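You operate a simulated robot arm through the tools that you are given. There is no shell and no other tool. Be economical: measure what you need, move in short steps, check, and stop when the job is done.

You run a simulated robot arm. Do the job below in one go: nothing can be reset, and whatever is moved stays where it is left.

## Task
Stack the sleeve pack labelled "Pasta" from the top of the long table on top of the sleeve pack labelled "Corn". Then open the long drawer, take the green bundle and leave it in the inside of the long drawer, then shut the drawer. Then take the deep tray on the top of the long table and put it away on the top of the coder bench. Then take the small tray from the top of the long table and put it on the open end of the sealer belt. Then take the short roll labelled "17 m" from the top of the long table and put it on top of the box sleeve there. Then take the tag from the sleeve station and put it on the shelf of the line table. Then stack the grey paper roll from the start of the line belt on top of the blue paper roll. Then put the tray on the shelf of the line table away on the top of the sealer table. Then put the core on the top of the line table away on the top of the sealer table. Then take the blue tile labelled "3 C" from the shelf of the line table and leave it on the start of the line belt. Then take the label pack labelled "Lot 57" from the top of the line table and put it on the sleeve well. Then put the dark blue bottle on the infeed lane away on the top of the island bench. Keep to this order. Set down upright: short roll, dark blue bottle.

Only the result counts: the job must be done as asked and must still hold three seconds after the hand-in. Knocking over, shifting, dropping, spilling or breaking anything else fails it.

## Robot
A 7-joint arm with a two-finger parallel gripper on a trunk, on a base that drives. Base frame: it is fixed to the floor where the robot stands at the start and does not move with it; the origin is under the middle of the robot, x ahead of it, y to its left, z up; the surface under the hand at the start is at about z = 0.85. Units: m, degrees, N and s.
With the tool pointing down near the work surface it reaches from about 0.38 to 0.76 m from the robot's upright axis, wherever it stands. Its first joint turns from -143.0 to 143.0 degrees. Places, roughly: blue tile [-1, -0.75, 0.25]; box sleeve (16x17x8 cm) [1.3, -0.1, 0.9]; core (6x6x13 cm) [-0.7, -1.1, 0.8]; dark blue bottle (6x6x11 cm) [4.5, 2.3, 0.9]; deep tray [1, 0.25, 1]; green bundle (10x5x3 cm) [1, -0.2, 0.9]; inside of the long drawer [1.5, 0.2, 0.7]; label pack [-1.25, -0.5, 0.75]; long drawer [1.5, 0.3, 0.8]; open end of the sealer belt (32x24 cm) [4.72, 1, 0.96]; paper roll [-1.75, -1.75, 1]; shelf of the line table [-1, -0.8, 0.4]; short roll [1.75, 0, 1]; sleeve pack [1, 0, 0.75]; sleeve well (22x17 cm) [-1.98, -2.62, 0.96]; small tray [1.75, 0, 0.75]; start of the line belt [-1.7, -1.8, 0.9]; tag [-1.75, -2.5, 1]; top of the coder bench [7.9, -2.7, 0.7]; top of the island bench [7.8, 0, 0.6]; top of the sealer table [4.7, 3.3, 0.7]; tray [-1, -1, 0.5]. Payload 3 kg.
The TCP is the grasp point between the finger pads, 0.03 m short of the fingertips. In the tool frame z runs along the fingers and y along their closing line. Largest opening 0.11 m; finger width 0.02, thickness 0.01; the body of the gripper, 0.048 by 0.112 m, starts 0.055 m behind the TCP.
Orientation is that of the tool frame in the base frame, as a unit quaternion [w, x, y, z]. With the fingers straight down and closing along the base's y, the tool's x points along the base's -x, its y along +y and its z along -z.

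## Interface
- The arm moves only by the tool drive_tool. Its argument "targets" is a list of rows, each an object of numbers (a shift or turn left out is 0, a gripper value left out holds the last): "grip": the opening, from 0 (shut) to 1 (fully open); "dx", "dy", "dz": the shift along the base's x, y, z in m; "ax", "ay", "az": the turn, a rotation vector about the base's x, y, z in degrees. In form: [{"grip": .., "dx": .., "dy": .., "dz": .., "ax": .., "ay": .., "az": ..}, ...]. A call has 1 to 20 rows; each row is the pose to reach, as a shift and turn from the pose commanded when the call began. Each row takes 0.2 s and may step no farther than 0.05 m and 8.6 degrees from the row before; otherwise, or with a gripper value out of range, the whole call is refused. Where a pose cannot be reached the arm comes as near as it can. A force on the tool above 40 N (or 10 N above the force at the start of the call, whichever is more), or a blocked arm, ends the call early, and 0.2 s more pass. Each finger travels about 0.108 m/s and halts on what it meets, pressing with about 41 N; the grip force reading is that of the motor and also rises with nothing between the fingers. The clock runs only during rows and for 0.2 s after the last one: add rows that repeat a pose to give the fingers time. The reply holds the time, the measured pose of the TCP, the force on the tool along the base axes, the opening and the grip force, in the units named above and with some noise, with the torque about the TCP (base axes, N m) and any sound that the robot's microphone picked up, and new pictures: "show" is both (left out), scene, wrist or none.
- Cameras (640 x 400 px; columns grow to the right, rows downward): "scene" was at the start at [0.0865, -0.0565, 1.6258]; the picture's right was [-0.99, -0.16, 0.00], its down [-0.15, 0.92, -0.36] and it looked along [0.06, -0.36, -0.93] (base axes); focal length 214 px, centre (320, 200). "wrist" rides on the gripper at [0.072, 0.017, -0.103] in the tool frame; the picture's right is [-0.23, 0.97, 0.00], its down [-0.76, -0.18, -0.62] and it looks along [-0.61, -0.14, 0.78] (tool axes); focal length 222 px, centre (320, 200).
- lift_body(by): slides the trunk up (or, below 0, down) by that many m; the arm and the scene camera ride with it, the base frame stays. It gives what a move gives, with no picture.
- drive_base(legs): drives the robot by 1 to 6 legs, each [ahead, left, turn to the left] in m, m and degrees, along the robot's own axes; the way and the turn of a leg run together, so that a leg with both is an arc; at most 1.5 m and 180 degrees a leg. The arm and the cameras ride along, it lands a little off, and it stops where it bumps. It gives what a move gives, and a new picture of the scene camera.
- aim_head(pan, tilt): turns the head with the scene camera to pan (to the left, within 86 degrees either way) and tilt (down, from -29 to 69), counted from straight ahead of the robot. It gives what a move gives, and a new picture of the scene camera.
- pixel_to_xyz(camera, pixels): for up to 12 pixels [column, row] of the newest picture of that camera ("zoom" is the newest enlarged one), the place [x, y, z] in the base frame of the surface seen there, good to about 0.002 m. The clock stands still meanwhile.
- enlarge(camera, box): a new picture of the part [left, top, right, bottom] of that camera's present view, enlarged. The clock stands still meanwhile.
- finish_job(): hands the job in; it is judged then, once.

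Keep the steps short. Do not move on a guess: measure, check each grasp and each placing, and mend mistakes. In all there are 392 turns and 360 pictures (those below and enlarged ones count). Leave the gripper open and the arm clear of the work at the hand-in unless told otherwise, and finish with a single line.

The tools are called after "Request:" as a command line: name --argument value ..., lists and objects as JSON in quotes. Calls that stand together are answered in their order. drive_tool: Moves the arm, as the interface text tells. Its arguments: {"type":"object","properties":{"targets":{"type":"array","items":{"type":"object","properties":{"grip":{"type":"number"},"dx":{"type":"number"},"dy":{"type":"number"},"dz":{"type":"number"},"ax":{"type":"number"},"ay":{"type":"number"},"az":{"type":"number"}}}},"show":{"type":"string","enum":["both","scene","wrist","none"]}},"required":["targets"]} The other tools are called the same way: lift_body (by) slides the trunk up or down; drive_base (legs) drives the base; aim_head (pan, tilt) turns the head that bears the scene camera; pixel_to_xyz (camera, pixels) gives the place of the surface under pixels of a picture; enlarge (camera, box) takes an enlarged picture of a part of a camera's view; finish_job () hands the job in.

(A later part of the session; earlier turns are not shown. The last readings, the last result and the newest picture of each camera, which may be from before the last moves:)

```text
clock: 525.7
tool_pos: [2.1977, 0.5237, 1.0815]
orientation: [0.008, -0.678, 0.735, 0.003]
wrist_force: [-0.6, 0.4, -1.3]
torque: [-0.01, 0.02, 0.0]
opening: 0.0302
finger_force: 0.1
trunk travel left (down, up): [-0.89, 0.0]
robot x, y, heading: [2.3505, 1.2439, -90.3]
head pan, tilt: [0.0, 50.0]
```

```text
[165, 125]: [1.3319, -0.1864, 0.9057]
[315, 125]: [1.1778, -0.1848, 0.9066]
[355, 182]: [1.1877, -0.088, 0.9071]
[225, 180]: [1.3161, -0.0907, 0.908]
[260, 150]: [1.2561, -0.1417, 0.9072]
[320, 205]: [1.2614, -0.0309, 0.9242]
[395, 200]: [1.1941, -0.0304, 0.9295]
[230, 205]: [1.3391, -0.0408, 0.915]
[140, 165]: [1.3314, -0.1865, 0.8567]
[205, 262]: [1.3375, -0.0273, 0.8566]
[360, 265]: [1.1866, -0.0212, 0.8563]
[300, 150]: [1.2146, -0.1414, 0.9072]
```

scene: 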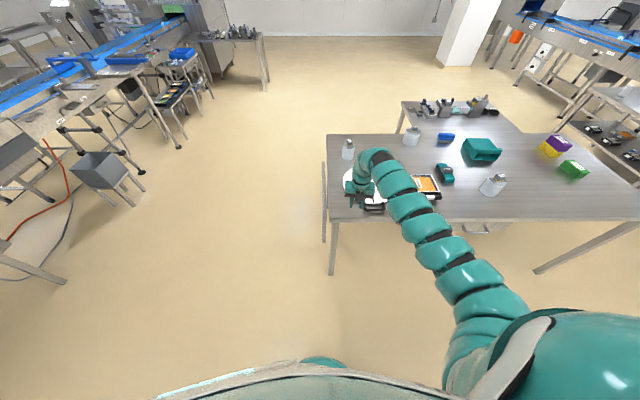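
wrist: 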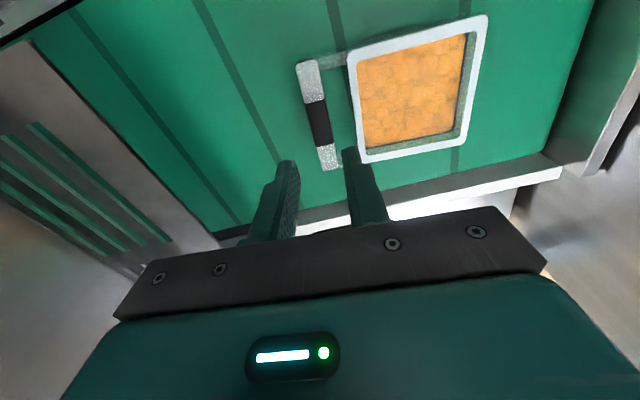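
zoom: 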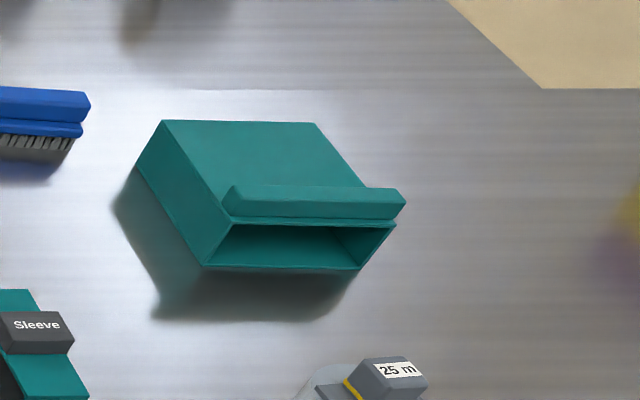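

The 17 m roll is a 79 mm cylinder at (2.157, -0.068), top 0.940, tab to 0.976. The box sleeve's flat top is z 0.907, x 1.18–1.33, y -0.19…-0.085 — at the edge of reach, so I'll use a tool tilted outward about its closing axis. First drive close and open the gripper.

Request:
drive_tool --targets '[{"grip": 0.5, "az": 1}, {"grip": 1, "az": 3}, {"grip": 1, "az": 4.5}, {"grip": 1, "az": 4.5}]' --show "none"

Request:
drive_base --legs '[[0.52, -0.02, 0]]'

```text
clock: 526.7
tool_pos: [2.1984, 0.5239, 1.0818]
orientation: [0.008, -0.707, 0.707, 0.004]
wrist_force: [-0.2, 0.3, 0.3]
torque: [0.03, -0.01, 0.01]
opening: 0.1099
finger_force: 0.1
trunk travel left (down, up): [-0.89, 0.0]
robot x, y, heading: [2.349, 1.2377, -90.4]
head pan, tilt: [0.0, 50.0]
```

```text
clock: 529.7
tool_pos: [2.1831, -0.0004, 1.0802]
orientation: [-0.007, 0.708, -0.706, -0.003]
wrist_force: [-0.1, -0.2, -0.6]
torque: [0.04, 0.02, 0.0]
opening: 0.11
finger_force: 0.0
trunk travel left (down, up): [-0.89, 0.0]
robot x, y, heading: [2.3283, 0.7197, -89.7]
head pan, tilt: [0.0, 50.0]
```

scene: 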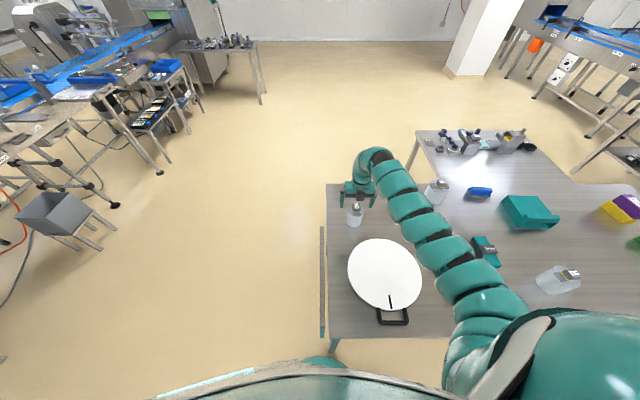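

Now tilt 25° outward (about x) while moving to the roll's xy at height.

Request:
drive_tool --targets '[{"ax": -6, "dy": -0.01, "dx": -0.006}, {"ax": -12, "dy": -0.025, "dx": -0.012}, {"ax": -18, "dy": -0.04, "dx": -0.02}, {"ax": -25, "dy": -0.055, "dx": -0.026}, {"ax": -25, "dy": -0.0676, "dx": -0.026}, {"ax": -25, "dy": -0.0676, "dx": -0.026}]'

```text
clock: 531.1
tool_pos: [2.1562, -0.0661, 1.082]
orientation: [0.146, 0.694, -0.689, 0.149]
wrist_force: [1.1, 0.2, 0.7]
torque: [0.0, 0.02, -0.03]
opening: 0.11
finger_force: 0.0
trunk travel left (down, up): [-0.89, 0.0]
robot x, y, heading: [2.3315, 0.7172, -89.7]
head pan, tilt: [0.0, 50.0]
```

scene: 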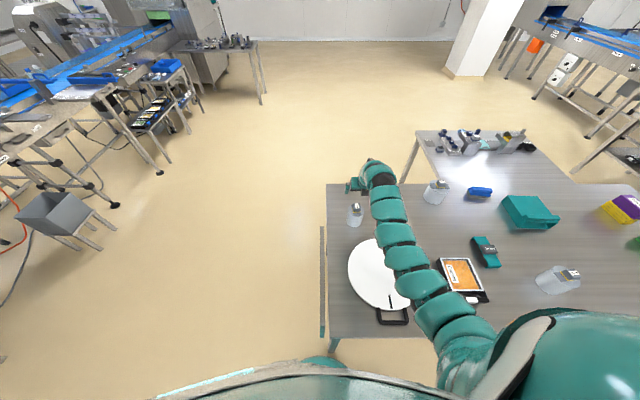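
wrist: 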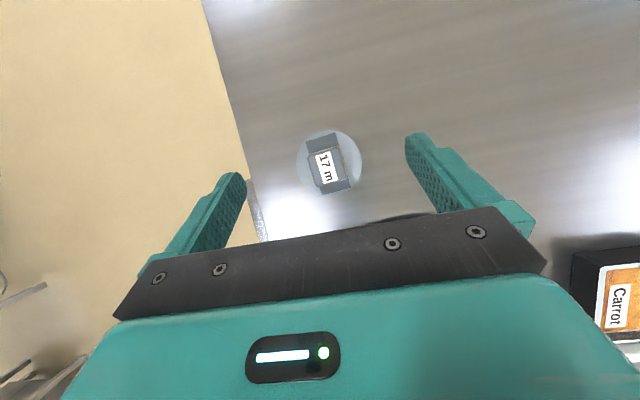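

Reached without trouble. I confirm the roll's centre from the wrist view.

Request:
pixel_to_xyz --camera "wrist" --pixels '[[300, 165], [358, 160], [333, 190], [340, 136], [328, 165], [312, 150], [343, 165]]'

```text
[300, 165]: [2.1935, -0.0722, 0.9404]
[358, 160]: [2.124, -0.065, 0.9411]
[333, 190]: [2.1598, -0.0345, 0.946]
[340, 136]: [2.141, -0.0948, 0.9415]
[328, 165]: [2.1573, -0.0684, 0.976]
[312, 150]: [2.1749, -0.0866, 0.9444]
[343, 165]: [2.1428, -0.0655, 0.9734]
```

Centre confirmed. Lower by trunk 0.10, then by arm to z 0.93.

Request:
lift_body --by -0.1

Request:
drive_tool --targets '[{"dz": -0.025, "dy": -0.002}, {"dz": -0.05, "dy": -0.002}]' --show "wrist"

```text
clock: 532.5
tool_pos: [2.1553, -0.067, 0.9818]
orientation: [0.146, 0.694, -0.689, 0.148]
wrist_force: [0.4, 0.0, 0.0]
torque: [0.04, 0.03, 0.05]
opening: 0.11
finger_force: 0.1
trunk travel left (down, up): [-0.79, 0.1]
robot x, y, heading: [2.3302, 0.7177, -90.1]
head pan, tilt: [0.0, 50.0]
```

```text
clock: 532.9
tool_pos: [2.1565, -0.0737, 0.9734]
orientation: [0.156, 0.691, -0.688, 0.158]
wrist_force: [-2.4, 11.1, 34.6]
torque: [0.31, -0.19, 0.23]
opening: 0.1099
finger_force: 0.1
trunk travel left (down, up): [-0.79, 0.1]
robot x, y, heading: [2.3318, 0.7161, -90.0]
head pan, tilt: [0.0, 50.0]
stopped in row 2: the force on the tool passed its limit at 48 N (the readings are from after the stop); the commanded pose is now the measured one
```

wrist: 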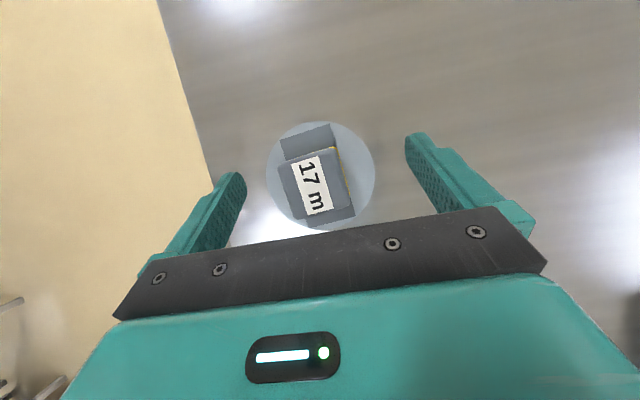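

Unexpected contact. I rise slightly and measure the roll for movement.

Request:
drive_tool --targets '[{"dz": 0.015}]' --show "wrist"

Request:
pixel_to_xyz --camera "wrist" --pixels '[[270, 165], [370, 165], [330, 125], [305, 140], [310, 185], [335, 165], [335, 215], [240, 185], [410, 150], [330, 230], [290, 220]]'

Request:
enlarge --camera "scene" --box '[320, 150, 420, 230]'

```text
clock: 533.3
tool_pos: [2.1562, -0.0724, 0.9816]
orientation: [0.152, 0.693, -0.688, 0.155]
wrist_force: [-0.4, 0.0, -0.2]
torque: [0.0, -0.02, 0.01]
opening: 0.1099
finger_force: 0.1
trunk travel left (down, up): [-0.79, 0.1]
robot x, y, heading: [2.3322, 0.7144, -89.9]
head pan, tilt: [0.0, 50.0]
```

wrist: 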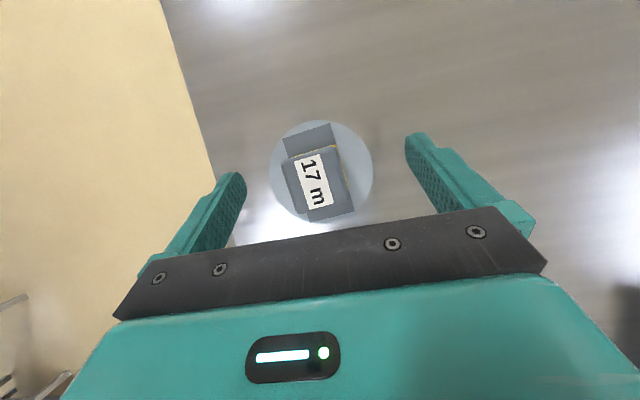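

```text
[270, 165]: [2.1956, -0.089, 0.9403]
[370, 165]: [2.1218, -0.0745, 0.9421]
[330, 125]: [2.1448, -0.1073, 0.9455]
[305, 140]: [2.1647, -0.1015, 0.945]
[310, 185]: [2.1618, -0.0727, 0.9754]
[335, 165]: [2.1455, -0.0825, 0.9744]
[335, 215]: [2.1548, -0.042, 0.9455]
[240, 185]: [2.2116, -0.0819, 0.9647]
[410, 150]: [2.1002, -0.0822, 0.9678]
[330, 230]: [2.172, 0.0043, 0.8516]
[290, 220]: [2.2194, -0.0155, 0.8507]
```

```text
5.00 times, centred on (370, 190) of scene
```

zoom: 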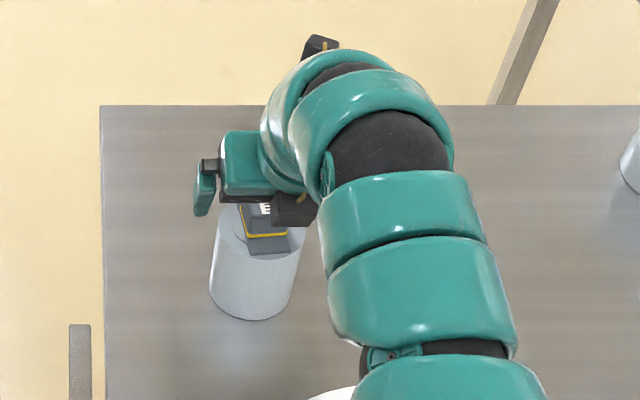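

A dark housing on the hand's near side touched the tab. I'll turn the hand 180° so that side faces away. First raise and untilt.

Request:
lift_body --by 0.1

Request:
drive_tool --targets '[{"ax": 6, "dy": 0.02}, {"ax": 12, "dy": 0.04}, {"ax": 18, "dy": 0.06}, {"ax": 25, "dy": 0.08}, {"ax": 25, "dy": 0.1}]' --show "none"

Request:
drive_tool --targets '[{"az": -8}, {"az": -16}, {"az": -24}, {"az": -32}, {"az": -40}, {"az": -48}, {"az": -56}, {"az": -64}, {"az": -72}, {"az": -80}, {"az": -88}]' --show "none"

```text
clock: 534.6
tool_pos: [2.1564, -0.0727, 1.0824]
orientation: [0.153, 0.692, -0.688, 0.155]
wrist_force: [0.3, 0.0, -0.3]
torque: [-0.01, 0.02, -0.04]
opening: 0.1096
finger_force: 0.1
trunk travel left (down, up): [-0.89, 0.0]
robot x, y, heading: [2.331, 0.7138, -89.7]
head pan, tilt: [0.0, 50.0]
```

```text
clock: 535.8
tool_pos: [2.158, 0.0289, 1.0842]
orientation: [0.0, 0.709, -0.705, 0.002]
wrist_force: [-0.5, 0.0, 1.4]
torque: [-0.02, 0.02, 0.02]
opening: 0.11
finger_force: 0.0
trunk travel left (down, up): [-0.89, 0.0]
robot x, y, heading: [2.3279, 0.718, -89.6]
head pan, tilt: [0.0, 50.0]
```

```text
clock: 538.2
tool_pos: [2.1563, 0.026, 1.0837]
orientation: [-0.002, -0.019, 1.0, -0.001]
wrist_force: [0.4, -0.1, 0.4]
torque: [0.0, 0.01, 0.01]
opening: 0.1098
finger_force: 0.0
trunk travel left (down, up): [-0.89, 0.0]
robot x, y, heading: [2.3304, 0.7194, -90.0]
head pan, tilt: [0.0, 50.0]
```

Request:
drive_tool --targets '[{"az": -8}, {"az": -16}, {"az": -24}, {"az": -32}, {"az": -40}, {"az": -48}, {"az": -56}, {"az": -64}, {"az": -72}, {"az": -80}, {"az": -88}, {"az": -92}]'

```text
clock: 540.8
tool_pos: [2.1534, 0.0345, 1.0825]
orientation: [-0.002, 0.705, 0.709, 0.0]
wrist_force: [0.2, 0.5, -0.1]
torque: [0.02, 0.02, 0.0]
opening: 0.1099
finger_force: 0.1
out of reach, approached as far as the arm can: row 12
trunk travel left (down, up): [-0.89, 0.0]
robot x, y, heading: [2.3303, 0.7186, -89.6]
head pan, tilt: [0.0, 50.0]
```

scene: 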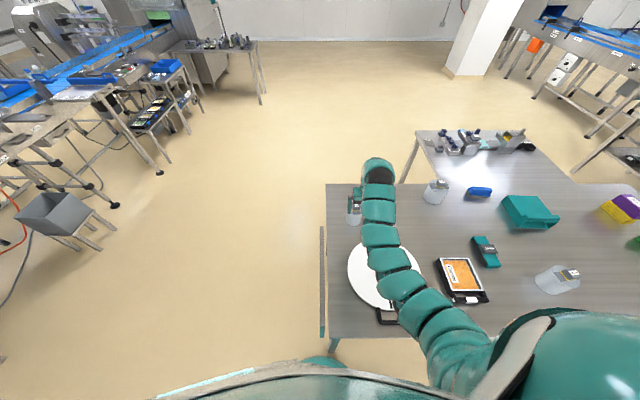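
wrist: 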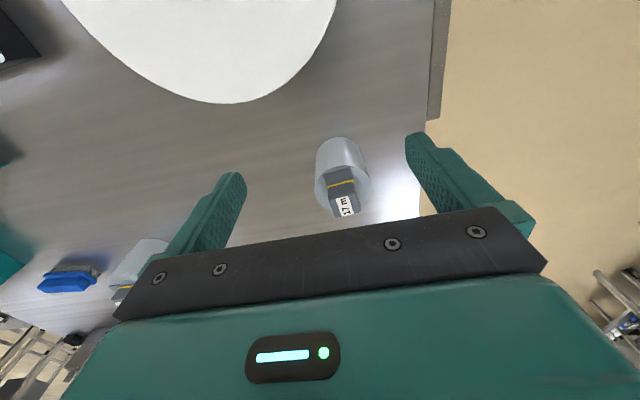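

Yaw turned. Now tilt outward 20° and move over the roll.

Request:
drive_tool --targets '[{"ax": -5, "dy": -0.025}, {"ax": -10, "dy": -0.05}, {"ax": -15, "dy": -0.075}, {"ax": -20, "dy": -0.1}, {"ax": -20, "dy": -0.106, "dx": 0.004}]' --show "wrist"

```text
clock: 542.0
tool_pos: [2.1476, -0.0479, 1.0861]
orientation: [0.121, 0.694, 0.699, -0.123]
wrist_force: [0.1, -0.3, -0.5]
torque: [0.0, 0.02, 0.0]
opening: 0.1099
finger_force: 0.1
out of reach, approached as far as the arm can: row 1, 2, 3, 4, 5
trunk travel left (down, up): [-0.89, 0.0]
robot x, y, heading: [2.3307, 0.715, -89.8]
head pan, tilt: [0.0, 50.0]
```

wrist: 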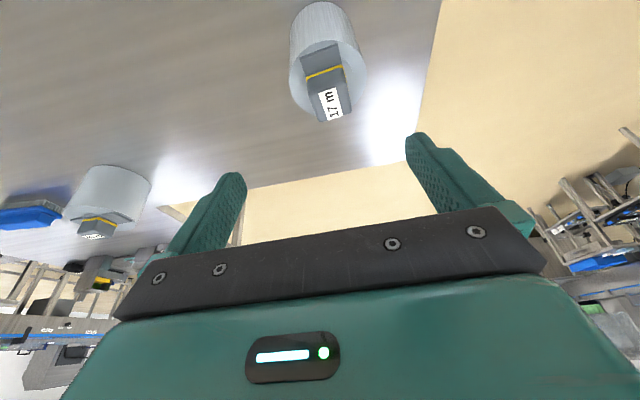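

Request:
lift_body --by -0.08

Request:
drive_tool --targets '[{"dy": -0.01, "dx": 0.004}, {"dy": -0.02, "dx": 0.009}, {"dy": -0.02, "dx": 0.009}]' --show "wrist"

```text
clock: 543.2
tool_pos: [2.1461, -0.047, 1.0059]
orientation: [0.121, 0.694, 0.699, -0.123]
wrist_force: [0.3, -0.2, -0.3]
torque: [-0.02, -0.04, 0.0]
opening: 0.1103
finger_force: 0.1
trunk travel left (down, up): [-0.81, 0.08]
robot x, y, heading: [2.3324, 0.7154, -90.0]
head pan, tilt: [0.0, 50.0]
```

```text
clock: 544.0
tool_pos: [2.1437, -0.0466, 1.0047]
orientation: [0.121, 0.694, 0.699, -0.123]
wrist_force: [0.4, -0.1, 0.4]
torque: [0.01, -0.02, 0.02]
opening: 0.1102
finger_force: 0.0
out of reach, approached as far as the arm can: row 1, 2, 3
trunk travel left (down, up): [-0.81, 0.08]
robot x, y, heading: [2.3329, 0.7187, -89.9]
head pan, tilt: [0.0, 50.0]
```

wrist: 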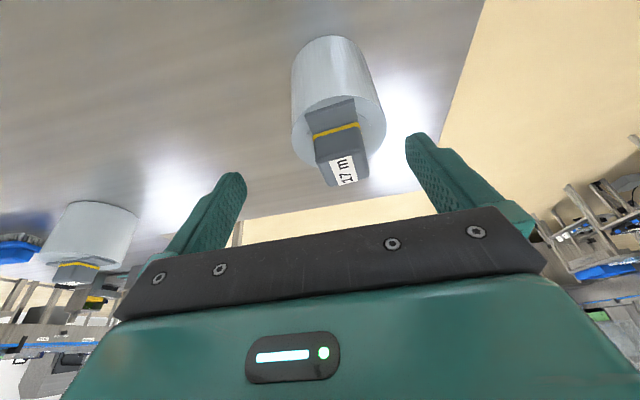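

At a joint limit. I turn +12° about vertical for freedom and retry.

Request:
drive_tool --targets '[{"az": 6}, {"az": 12}, {"az": 12, "dy": -0.01, "dx": 0.004}, {"az": 12, "dy": -0.02, "dx": 0.012}, {"az": 12, "dy": -0.023, "dx": 0.014}]' --show "wrist"

```text
clock: 545.2
tool_pos: [2.1594, -0.069, 1.005]
orientation: [0.134, 0.618, 0.767, -0.11]
wrist_force: [0.6, 0.1, 0.1]
torque: [-0.02, 0.0, 0.01]
opening: 0.11
finger_force: 0.0
trunk travel left (down, up): [-0.81, 0.08]
robot x, y, heading: [2.3326, 0.7191, -89.6]
head pan, tilt: [0.0, 50.0]
```

wrist: 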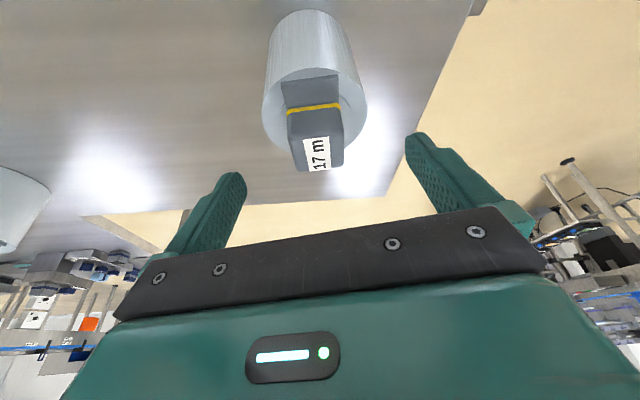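

Reached. Re-measure the roll in this view.

Request:
pixel_to_xyz --camera "wrist" --pixels '[[264, 115], [366, 112], [270, 90], [358, 85], [317, 155], [310, 120], [285, 15], [275, 50], [350, 45]]'

```text
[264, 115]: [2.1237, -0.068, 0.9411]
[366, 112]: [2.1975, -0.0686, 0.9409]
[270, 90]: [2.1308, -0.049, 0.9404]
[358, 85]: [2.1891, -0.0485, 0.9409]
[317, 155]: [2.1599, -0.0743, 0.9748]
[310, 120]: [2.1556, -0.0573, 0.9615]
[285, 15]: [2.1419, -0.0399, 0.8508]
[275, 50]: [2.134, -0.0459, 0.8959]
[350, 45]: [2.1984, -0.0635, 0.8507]
```

Roll centre (2.160, -0.070). Descend straight to z 0.935 in steps.

Request:
drive_tool --targets '[{"dz": -0.02, "dy": -0.001}, {"dz": -0.04, "dy": -0.001}, {"dz": -0.055, "dy": -0.001}, {"dz": -0.07, "dy": -0.001}]' --show "wrist"

```text
clock: 545.9
tool_pos: [2.1605, -0.0747, 0.9737]
orientation: [0.143, 0.616, 0.766, -0.118]
wrist_force: [-0.3, 9.8, 31.9]
torque: [0.65, -1.7, 0.59]
opening: 0.11
finger_force: 0.0
trunk travel left (down, up): [-0.81, 0.08]
robot x, y, heading: [2.3312, 0.7176, -90.0]
head pan, tilt: [0.0, 50.0]
stopped in row 3: the force on the tool passed its limit at 51 N (the readings are from after the stop); the commanded pose is now the measured one
```

wrist: 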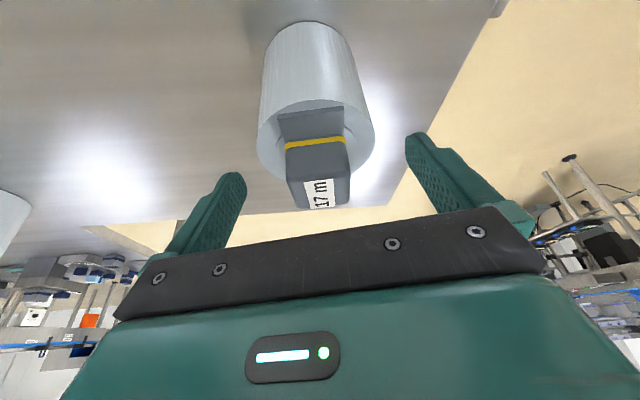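

Contact again at the same height. I look closely from the head camera.

Request:
enlarge --camera "scene" --box '[325, 165, 405, 225]'

Request:
enlarge --camera "wrist" --box '[160, 0, 480, 240]'

```text
6.67 times, centred on (365, 195) of scene
```

zoom: 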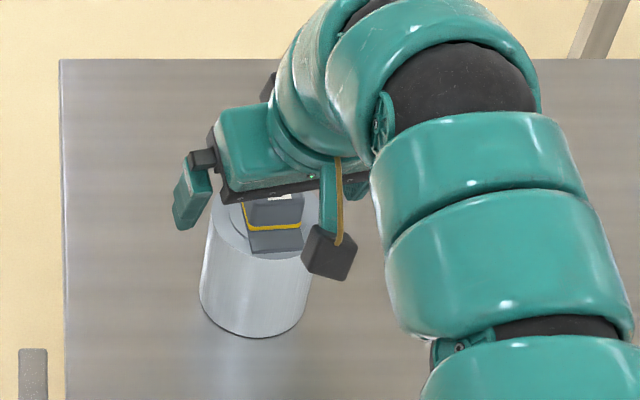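

```text
1.67 times, centred on (320, 120) of wrist
```

zoom: 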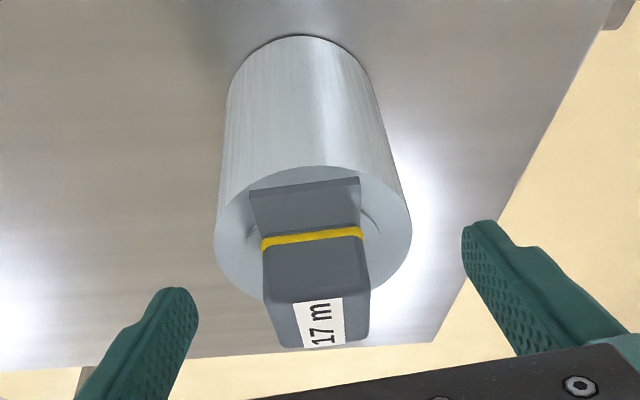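

I rise 1 cm and probe gently downward to locate the contact from force and torque.

Request:
drive_tool --targets '[{"dz": 0.01}]' --show "none"

Request:
drive_tool --targets '[{"dz": -0.004}, {"dz": -0.006}]' --show "none"

Request:
drive_tool --targets '[{"dz": -0.002}]' --show "none"

Request:
drive_tool --targets '[{"dz": -0.002}]' --show "none"

```text
clock: 546.3
tool_pos: [2.1593, -0.0746, 0.9775]
orientation: [0.139, 0.616, 0.767, -0.115]
wrist_force: [-0.3, 0.6, 0.1]
torque: [-0.03, -0.02, 0.0]
opening: 0.1101
finger_force: 0.1
trunk travel left (down, up): [-0.81, 0.08]
robot x, y, heading: [2.331, 0.718, -89.8]
head pan, tilt: [0.0, 50.0]
```

```text
clock: 546.9
tool_pos: [2.1603, -0.075, 0.9746]
orientation: [0.14, 0.616, 0.767, -0.117]
wrist_force: [0.1, -2.1, 9.0]
torque: [0.08, -0.51, -0.14]
opening: 0.1099
finger_force: 0.1
trunk travel left (down, up): [-0.81, 0.08]
robot x, y, heading: [2.3377, 0.7176, -89.9]
head pan, tilt: [0.0, 50.0]
```

```text
clock: 547.3
tool_pos: [2.1613, -0.0746, 0.9735]
orientation: [0.141, 0.617, 0.765, -0.118]
wrist_force: [0.3, -3.5, 21.3]
torque: [0.16, -1.2, -0.18]
opening: 0.1093
finger_force: 0.1
trunk travel left (down, up): [-0.81, 0.08]
robot x, y, heading: [2.3299, 0.7217, -89.7]
head pan, tilt: [0.0, 50.0]
```

```text
clock: 547.7
tool_pos: [2.1595, -0.0742, 0.9739]
orientation: [0.143, 0.616, 0.765, -0.12]
wrist_force: [-0.2, -7.4, 39.7]
torque: [0.16, -1.95, -0.37]
opening: 0.1093
finger_force: 0.0
trunk travel left (down, up): [-0.81, 0.08]
robot x, y, heading: [2.3338, 0.7174, -89.6]
head pan, tilt: [0.0, 50.0]
```

Contact is under the +x finger. I test with a narrower opening (0.09) at the same place.

Request:
drive_tool --targets '[{"dz": 0.015}, {"dz": 0.015, "grip": 0.84}, {"dz": 0.015, "grip": 0.84}]' --show "none"

Request:
drive_tool --targets '[{"dz": -0.006}, {"dz": -0.012}]' --show "none"

Request:
drive_tool --targets '[{"dz": -0.003}]' --show "none"

```text
clock: 548.5
tool_pos: [2.1596, -0.0743, 0.9822]
orientation: [0.138, 0.617, 0.766, -0.115]
wrist_force: [-0.4, -0.3, 0.2]
torque: [0.0, -0.03, -0.01]
opening: 0.0925
finger_force: 0.0
trunk travel left (down, up): [-0.81, 0.08]
robot x, y, heading: [2.3316, 0.7194, -90.1]
head pan, tilt: [0.0, 50.0]
```

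```text
clock: 549.1
tool_pos: [2.1603, -0.0756, 0.9736]
orientation: [0.141, 0.616, 0.766, -0.119]
wrist_force: [-1.2, 1.2, 12.5]
torque: [0.15, -0.63, -0.05]
opening: 0.0921
finger_force: 0.1
trunk travel left (down, up): [-0.81, 0.08]
robot x, y, heading: [2.3287, 0.7229, -89.9]
head pan, tilt: [0.0, 50.0]
```

```text
clock: 549.5
tool_pos: [2.1604, -0.0744, 0.9737]
orientation: [0.141, 0.616, 0.766, -0.119]
wrist_force: [-1.3, -4.5, 32.7]
torque: [0.13, -1.51, -0.13]
opening: 0.0911
finger_force: 0.2
trunk travel left (down, up): [-0.81, 0.08]
robot x, y, heading: [2.3319, 0.7188, -90.1]
head pan, tilt: [0.0, 50.0]
```

The roll's collision shape is wider than seen, so I grip its tab (34 mm wide) instead: rise to z≈0.979 and close.

Request:
drive_tool --targets '[{"dz": 0.01, "dy": 0.004}, {"dz": 0.01, "dy": 0.004, "dx": -0.002}]' --show "none"

```text
clock: 550.1
tool_pos: [2.1571, -0.0704, 0.9771]
orientation: [0.138, 0.616, 0.767, -0.116]
wrist_force: [0.0, -0.6, 0.0]
torque: [0.0, 0.0, 0.01]
opening: 0.0921
finger_force: 0.0
trunk travel left (down, up): [-0.81, 0.08]
robot x, y, heading: [2.3326, 0.7175, -90.0]
head pan, tilt: [0.0, 50.0]
```

Request:
drive_tool --targets '[{"grip": 0.5}, {"grip": 0.2}, {"grip": 0.2}, {"grip": 0.2}, {"grip": 0.2}]' --show "wrist"

```text
clock: 551.3
tool_pos: [2.1586, -0.0705, 0.9782]
orientation: [0.14, 0.617, 0.766, -0.116]
wrist_force: [-0.5, 0.7, 0.0]
torque: [-0.01, -0.03, -0.02]
opening: 0.0357
finger_force: 41.1
trunk travel left (down, up): [-0.81, 0.08]
robot x, y, heading: [2.3306, 0.7162, -90.1]
head pan, tilt: [0.0, 50.0]
```

wrist: 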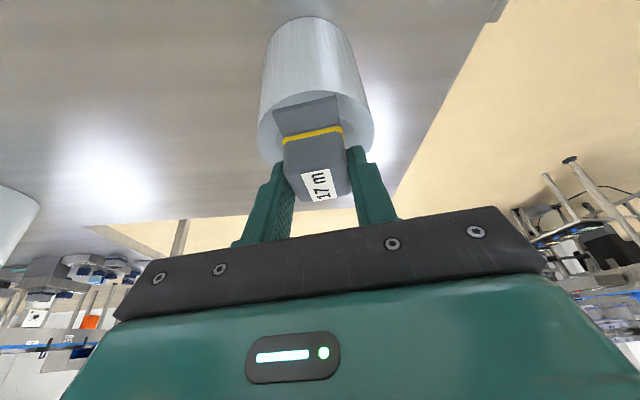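

Gripped on the tab (35.7 mm). Lift 3 cm and check.

Request:
drive_tool --targets '[{"dz": 0.01}, {"dz": 0.02}, {"dz": 0.03}, {"dz": 0.03}]'

```text
clock: 552.3
tool_pos: [2.1584, -0.0715, 1.0079]
orientation: [0.14, 0.616, 0.766, -0.115]
wrist_force: [-0.3, 0.5, -2.3]
torque: [0.01, 0.0, -0.02]
opening: 0.0356
finger_force: 40.7
trunk travel left (down, up): [-0.81, 0.08]
robot x, y, heading: [2.3294, 0.7206, -89.8]
head pan, tilt: [0.0, 50.0]
```

scene: 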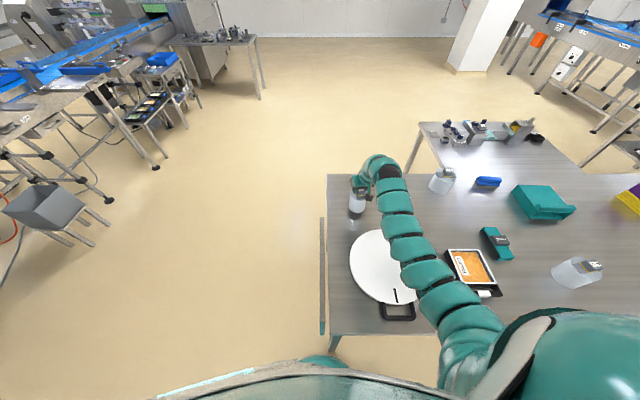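
wrist: 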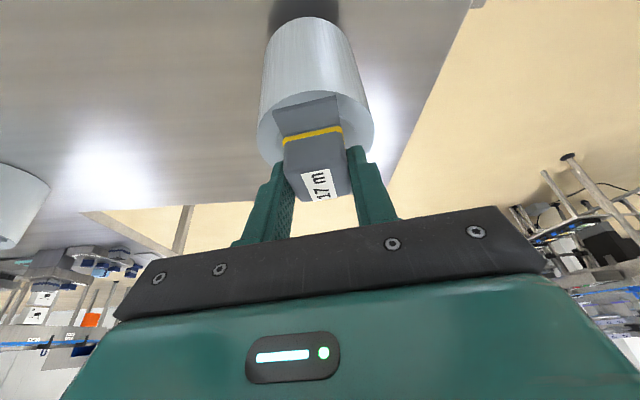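

Held well. Raise trunk, and test how much farther this pose can reach (move -y 6 cm in free air).

Request:
lift_body --by 0.08

Request:
drive_tool --targets '[{"dy": -0.03}, {"dy": -0.06}]' --show "none"

```text
clock: 553.4
tool_pos: [2.1582, -0.0706, 1.0889]
orientation: [0.14, 0.617, 0.766, -0.116]
wrist_force: [0.3, 0.5, -2.2]
torque: [0.0, 0.02, 0.02]
opening: 0.0356
finger_force: 41.6
trunk travel left (down, up): [-0.89, 0.0]
robot x, y, heading: [2.3329, 0.7132, -89.9]
head pan, tilt: [0.0, 50.0]
```

```text
clock: 554.0
tool_pos: [2.1448, -0.1031, 1.0915]
orientation: [0.142, 0.615, 0.767, -0.116]
wrist_force: [0.0, 0.0, -2.2]
torque: [0.02, 0.0, -0.03]
opening: 0.0355
finger_force: 41.5
out of reach, approached as far as the arm can: row 1, 2
trunk travel left (down, up): [-0.89, 0.0]
robot x, y, heading: [2.3292, 0.7209, -89.8]
head pan, tilt: [0.0, 50.0]
```

Reach limit is ~0.82 m ahead. Pull the roll back in, then drive along the table to the box sleeve.

Request:
drive_tool --targets '[{"dy": 0.03, "dx": 0.01}, {"dy": 0.06, "dx": 0.01}]' --show "none"

Request:
drive_base --legs '[[-0.2, 0, 0], [0, -0.9, 0]]'

Request:
enlarge --camera "scene" --box '[280, 110, 440, 230]'

```text
clock: 554.6
tool_pos: [2.1568, -0.0431, 1.0914]
orientation: [0.14, 0.617, 0.766, -0.117]
wrist_force: [0.6, 0.5, -1.4]
torque: [0.01, 0.05, 0.01]
opening: 0.0355
finger_force: 40.6
trunk travel left (down, up): [-0.89, 0.0]
robot x, y, heading: [2.3344, 0.7141, -89.8]
head pan, tilt: [0.0, 50.0]
```

```text
clock: 560.6
tool_pos: [1.259, 0.1513, 1.0899]
orientation: [0.141, 0.614, 0.768, -0.115]
wrist_force: [0.2, -0.3, -2.5]
torque: [0.03, 0.0, 0.01]
opening: 0.0356
finger_force: 41.3
trunk travel left (down, up): [-0.89, 0.0]
robot x, y, heading: [1.4318, 0.9147, -89.6]
head pan, tilt: [0.0, 50.0]
```

scene: 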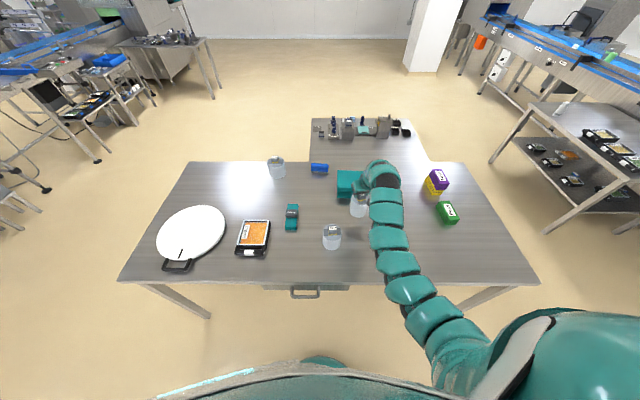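

```text
3.33 times, centred on (360, 170) of scene
```

zoom: 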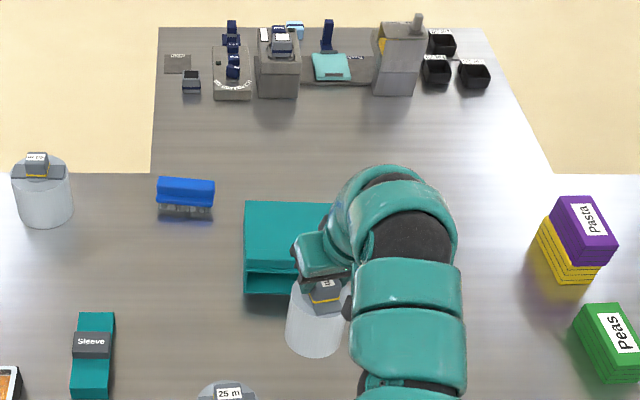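

Roll hangs upright. Advance 0.235 m toward the sleeve.

Request:
drive_base --legs '[[0.235, 0, 0]]'

Request:
drive_tool --targets '[{"dy": -0.025}, {"dy": -0.05}, {"dy": -0.052}]'

```text
clock: 562.3
tool_pos: [1.2593, -0.0827, 1.0888]
orientation: [0.139, 0.615, 0.768, -0.116]
wrist_force: [0.2, 0.5, -2.0]
torque: [-0.02, -0.01, -0.01]
opening: 0.0352
finger_force: 40.9
trunk travel left (down, up): [-0.89, 0.0]
robot x, y, heading: [1.431, 0.6809, -89.6]
head pan, tilt: [0.0, 50.0]
```

scene: 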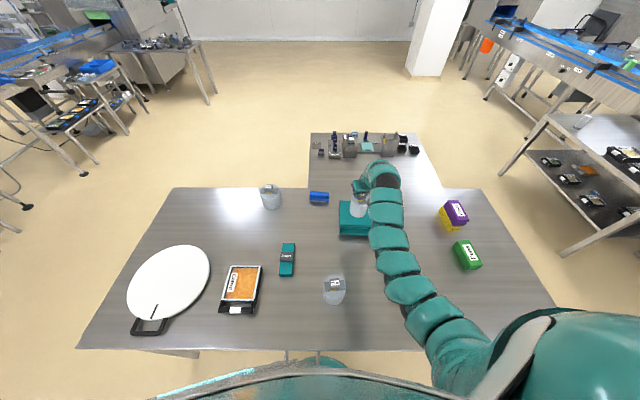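

```text
clock: 563.1
tool_pos: [1.2595, -0.1322, 1.0904]
orientation: [0.139, 0.616, 0.767, -0.115]
wrist_force: [-0.1, -0.1, -2.6]
torque: [0.02, 0.0, -0.05]
opening: 0.0355
finger_force: 40.9
trunk travel left (down, up): [-0.89, 0.0]
robot x, y, heading: [1.4278, 0.6797, -89.4]
head pan, tilt: [0.0, 50.0]
```

scene: 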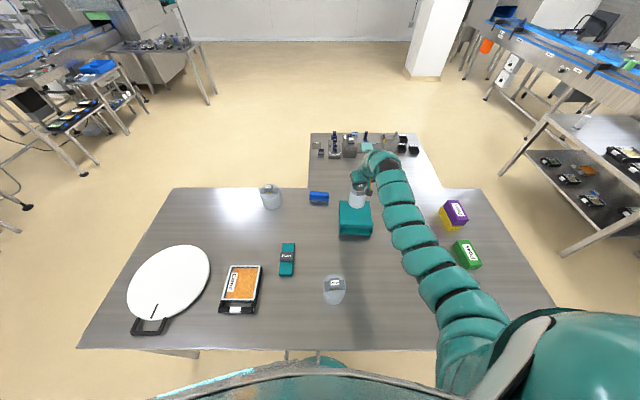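
wrist: 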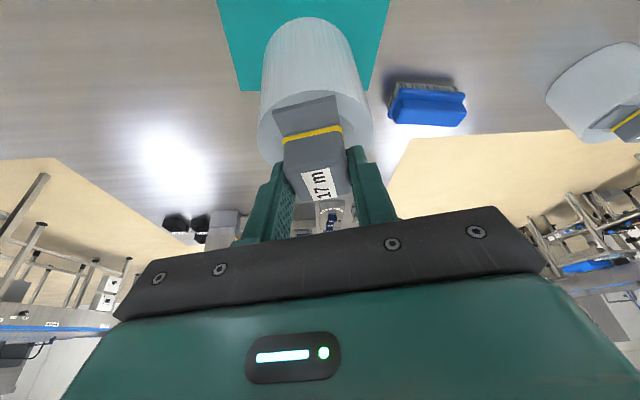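

Reached. Measure the sleeve's top and flap again from here.

Request:
enlarge --camera "scene" --box '[320, 170, 400, 245]'

```text
5.33 times, centred on (360, 208) of scene
```

zoom: 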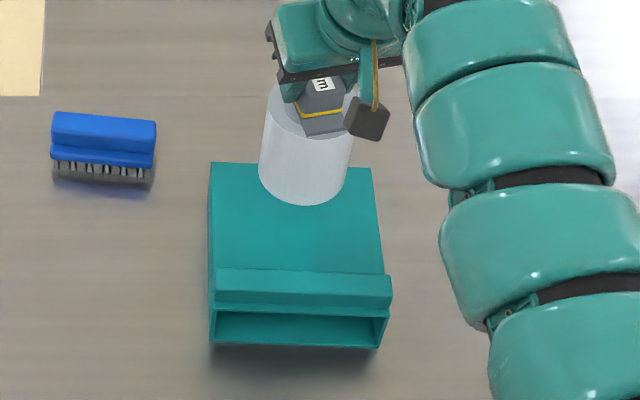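

Request:
pixel_to_xyz --camera "zoom" --pixels '[[213, 166], [368, 172], [225, 260], [300, 262], [370, 265], [300, 275], [300, 290], [225, 285], [385, 285], [300, 198], [268, 180], [345, 182]]'

```text
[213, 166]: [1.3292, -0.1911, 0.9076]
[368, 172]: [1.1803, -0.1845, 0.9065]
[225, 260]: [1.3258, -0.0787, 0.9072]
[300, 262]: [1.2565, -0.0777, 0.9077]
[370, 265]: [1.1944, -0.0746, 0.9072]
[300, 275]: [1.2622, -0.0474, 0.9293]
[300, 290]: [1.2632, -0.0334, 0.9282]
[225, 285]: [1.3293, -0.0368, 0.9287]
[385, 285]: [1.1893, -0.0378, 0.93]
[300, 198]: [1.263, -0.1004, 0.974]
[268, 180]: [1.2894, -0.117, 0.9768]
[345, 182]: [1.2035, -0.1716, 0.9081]
```

Sleeve top is flat to y≈-0.065; the roll's centre is at about (1.26, -0.14) – fine. Lower onto it (target TCP ≈1.035).

Request:
drive_tool --targets '[{"dy": 0.005, "dx": -0.002}]' --show "none"

Request:
lift_body --by -0.046

Request:
drive_tool --targets '[{"dz": -0.004}, {"dz": -0.008}, {"dz": -0.01}]' --show "scene"

```text
clock: 563.5
tool_pos: [1.2588, -0.1285, 1.0888]
orientation: [0.14, 0.615, 0.767, -0.116]
wrist_force: [-1.5, -0.9, -2.5]
torque: [0.03, 0.04, -0.03]
opening: 0.0354
finger_force: 40.7
trunk travel left (down, up): [-0.89, 0.0]
robot x, y, heading: [1.4265, 0.6805, -89.5]
head pan, tilt: [0.0, 50.0]
```

```text
clock: 564.4
tool_pos: [1.2586, -0.1284, 1.0447]
orientation: [0.139, 0.615, 0.768, -0.116]
wrist_force: [-0.1, 0.2, -1.6]
torque: [0.02, 0.02, -0.02]
opening: 0.0358
finger_force: 41.1
trunk travel left (down, up): [-0.844, 0.046]
robot x, y, heading: [1.4316, 0.6813, -89.5]
head pan, tilt: [0.0, 50.0]
```

```text
clock: 565.2
tool_pos: [1.2586, -0.1293, 1.0356]
orientation: [0.141, 0.614, 0.767, -0.117]
wrist_force: [-0.5, -0.4, 4.7]
torque: [0.06, -0.24, -0.01]
opening: 0.0355
finger_force: 40.9
trunk travel left (down, up): [-0.844, 0.046]
robot x, y, heading: [1.4318, 0.6838, -89.6]
head pan, tilt: [0.0, 50.0]
```

scene: 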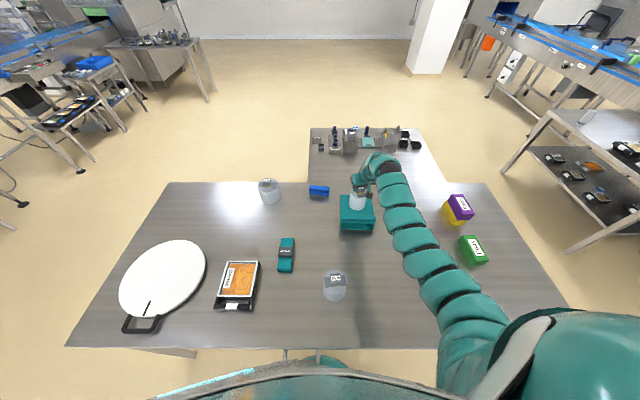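

Contact. Release and rise straight up.

Request:
drive_tool --targets '[{"grip": 0.5}, {"grip": 0.7}, {"grip": 0.7}, {"grip": 0.7, "dz": 0.015}, {"grip": 0.7, "dz": 0.03}]' --show "none"

Request:
lift_body --by 0.046

Request:
drive_base --legs '[[-0.4, 0, 0]]'

Request:
enlarge --camera "scene" --box '[280, 100, 440, 220]'

```text
clock: 566.4
tool_pos: [1.2582, -0.1293, 1.0648]
orientation: [0.14, 0.615, 0.767, -0.116]
wrist_force: [-0.3, 1.0, -0.1]
torque: [0.01, 0.01, -0.02]
opening: 0.0768
finger_force: 0.0
trunk travel left (down, up): [-0.844, 0.046]
robot x, y, heading: [1.4325, 0.6768, -89.6]
head pan, tilt: [0.0, 50.0]
```

```text
clock: 567.3
tool_pos: [1.2584, -0.1287, 1.1094]
orientation: [0.14, 0.614, 0.768, -0.116]
wrist_force: [-0.2, 1.1, 0.5]
torque: [0.01, 0.0, 0.02]
opening: 0.077
finger_force: 0.1
trunk travel left (down, up): [-0.89, 0.0]
robot x, y, heading: [1.4332, 0.6826, -89.7]
head pan, tilt: [0.0, 50.0]
```

```text
clock: 569.8
tool_pos: [1.255, 0.2754, 1.1116]
orientation: [0.139, 0.615, 0.767, -0.116]
wrist_force: [0.0, -0.3, -0.2]
torque: [-0.03, 0.02, -0.01]
opening: 0.0768
finger_force: 0.1
trunk travel left (down, up): [-0.89, 0.0]
robot x, y, heading: [1.4289, 1.0832, -89.7]
head pan, tilt: [0.0, 50.0]
```

scene: 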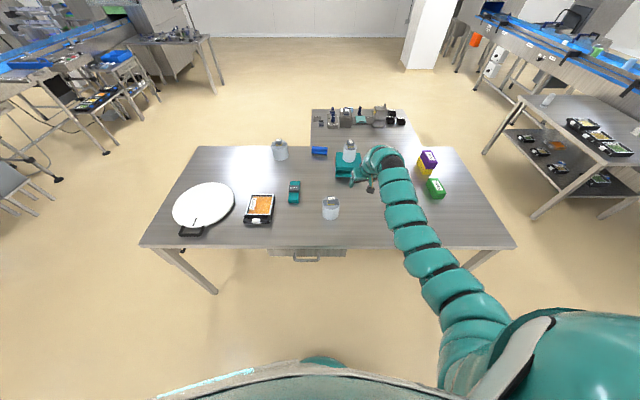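

```text
3.33 times, centred on (360, 160) of scene
```

zoom: 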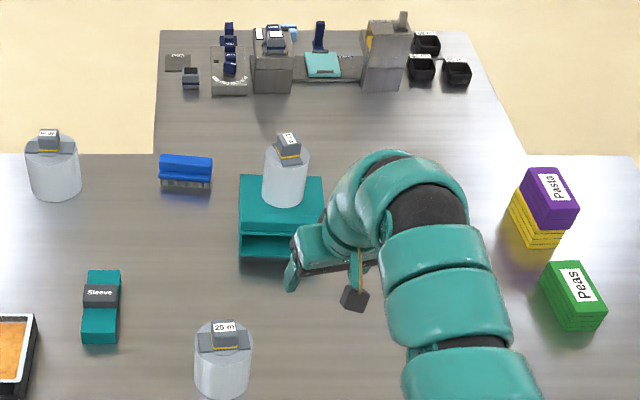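

Roll stands upright on the sleeve. Now I straighten the tool and drive to look at the line-table area.

Request:
drive_tool --targets '[{"ax": 5, "ay": 1, "dy": 0.02}, {"ax": 10, "ay": 2, "dy": 0.04}, {"ax": 15, "ay": 3, "dy": 0.07}, {"ax": 20.5, "ay": 4.1, "dy": 0.1}, {"ax": 20.5, "ay": 4.1, "dy": 0.13}]' --show "none"

Request:
drive_base --legs '[[0, -1.45, 0], [0.55, 0, 0]]'

Request:
aim_head --pan -30 --tilt 30

```text
clock: 571.0
tool_pos: [1.2566, 0.4032, 1.107]
orientation: [0.001, 0.626, 0.78, 0.001]
wrist_force: [0.6, 0.3, 0.6]
torque: [0.0, 0.04, -0.01]
opening: 0.0769
finger_force: 0.1
out of reach, approached as far as the arm can: row 5
trunk travel left (down, up): [-0.89, 0.0]
robot x, y, heading: [1.4292, 1.084, -89.7]
head pan, tilt: [0.0, 50.0]
```

```text
clock: 581.0
tool_pos: [-0.196, -0.1695, 1.107]
orientation: [0.0, 0.624, 0.782, 0.001]
wrist_force: [0.3, -1.0, -0.1]
torque: [0.02, 0.04, 0.02]
opening: 0.0769
finger_force: 0.1
trunk travel left (down, up): [-0.89, 0.0]
robot x, y, heading: [-0.024, 0.5145, -89.5]
head pan, tilt: [0.0, 50.0]
```

scene: 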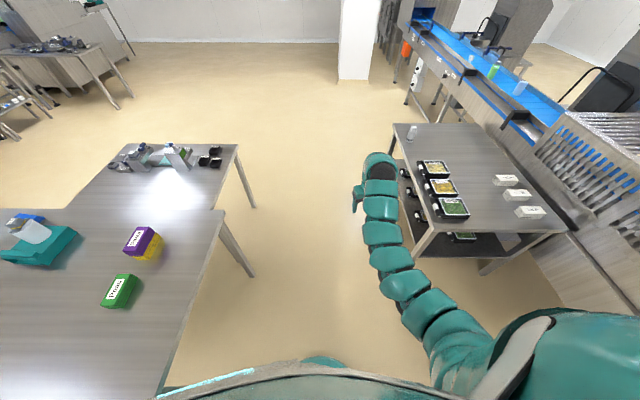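

```text
clock: 582.0
tool_pos: [-0.1941, -0.1692, 1.1076]
orientation: [0.0, 0.624, 0.781, 0.001]
wrist_force: [0.0, 0.5, -0.4]
torque: [0.03, 0.0, 0.01]
opening: 0.0769
finger_force: 0.0
trunk travel left (down, up): [-0.89, 0.0]
robot x, y, heading: [-0.0245, 0.5148, -89.6]
head pan, tilt: [-30.0, 30.0]
```

scene: 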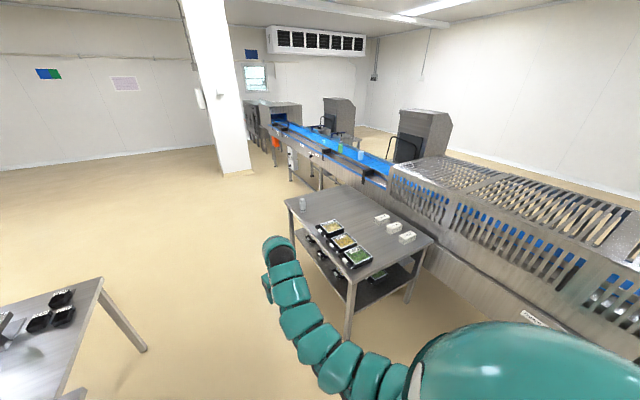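

Request:
enlarge --camera "scene" --box '[240, 90, 440, 215]'

Request:
enlarge --camera "scene" --box '[270, 175, 440, 300]'

Request:
pixel_to_xyz --camera "scene" --pixels '[[286, 204], [350, 282], [433, 242], [348, 186], [310, 170], [303, 205], [350, 160], [380, 165], [325, 145], [290, 150], [240, 170], [310, 155]]'

```text
3.20 times, centred on (340, 152) of scene
```

zoom: 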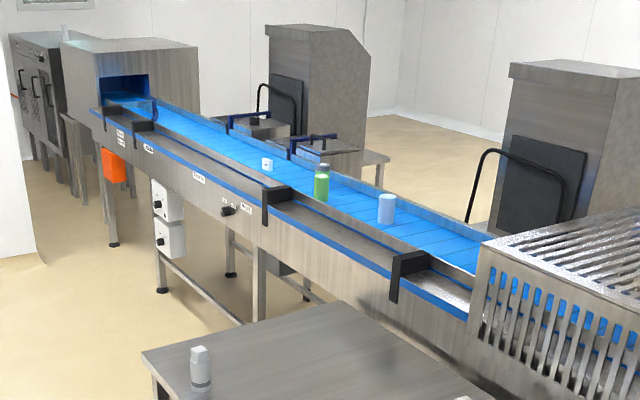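

```text
3.20 times, centred on (355, 238) of scene
```

zoom: 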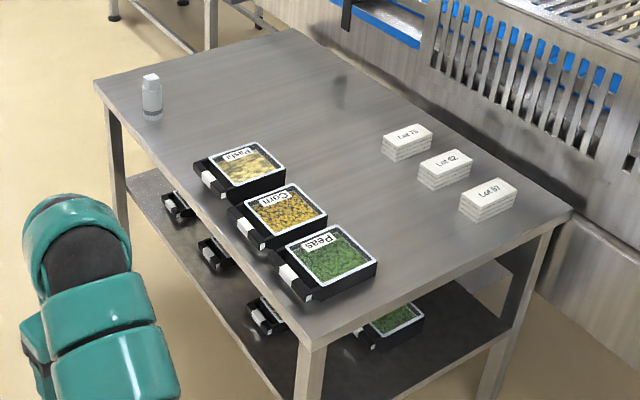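

```text
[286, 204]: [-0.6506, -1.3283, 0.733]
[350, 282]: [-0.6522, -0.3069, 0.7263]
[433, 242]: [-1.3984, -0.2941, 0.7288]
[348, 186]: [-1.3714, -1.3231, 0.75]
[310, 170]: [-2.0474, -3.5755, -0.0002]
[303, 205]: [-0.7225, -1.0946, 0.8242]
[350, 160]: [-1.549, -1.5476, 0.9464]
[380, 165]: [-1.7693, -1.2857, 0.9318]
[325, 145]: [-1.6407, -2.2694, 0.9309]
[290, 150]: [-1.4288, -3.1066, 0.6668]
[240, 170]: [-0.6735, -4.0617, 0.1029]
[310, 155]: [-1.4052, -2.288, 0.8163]
```

The line runs along x≈-1.4…-2.1. I drive south past the line table and face the line near y=-2.3.

Request:
drive_base --legs '[[1.4, 0, 0], [1.4, 0, 0], [0, 0, -90]]'

Request:
aim_head --pan 0 --tilt 30

```text
clock: 599.4
tool_pos: [-0.6957, -2.1053, 1.1072]
orientation: [0.001, 0.995, 0.101, -0.001]
wrist_force: [0.4, -0.6, -0.1]
torque: [-0.03, 0.0, 0.01]
opening: 0.077
finger_force: 0.0
trunk travel left (down, up): [-0.89, 0.0]
robot x, y, heading: [-0.0166, -2.2881, 179.2]
head pan, tilt: [-30.0, 30.0]
```

scene: 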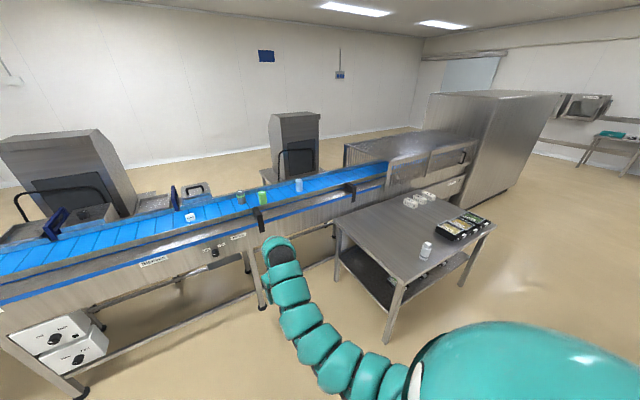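

```text
clock: 600.4
tool_pos: [-0.6971, -2.1056, 1.108]
orientation: [0.001, 0.995, 0.101, 0.0]
wrist_force: [0.2, 0.7, 0.7]
torque: [0.01, 0.01, -0.02]
opening: 0.0769
finger_force: 0.1
trunk travel left (down, up): [-0.89, 0.0]
robot x, y, heading: [-0.019, -2.2924, 179.4]
head pan, tilt: [0.0, 30.0]
```

scene: 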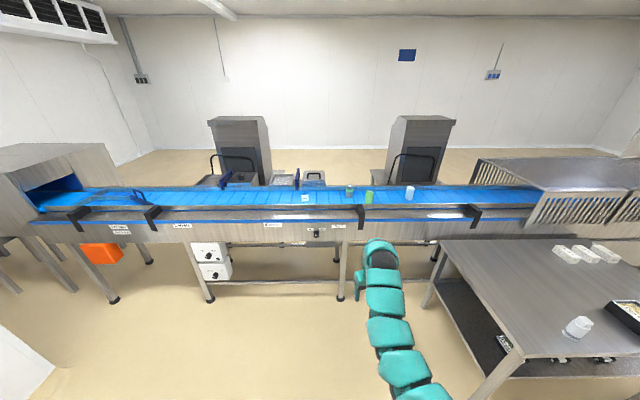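

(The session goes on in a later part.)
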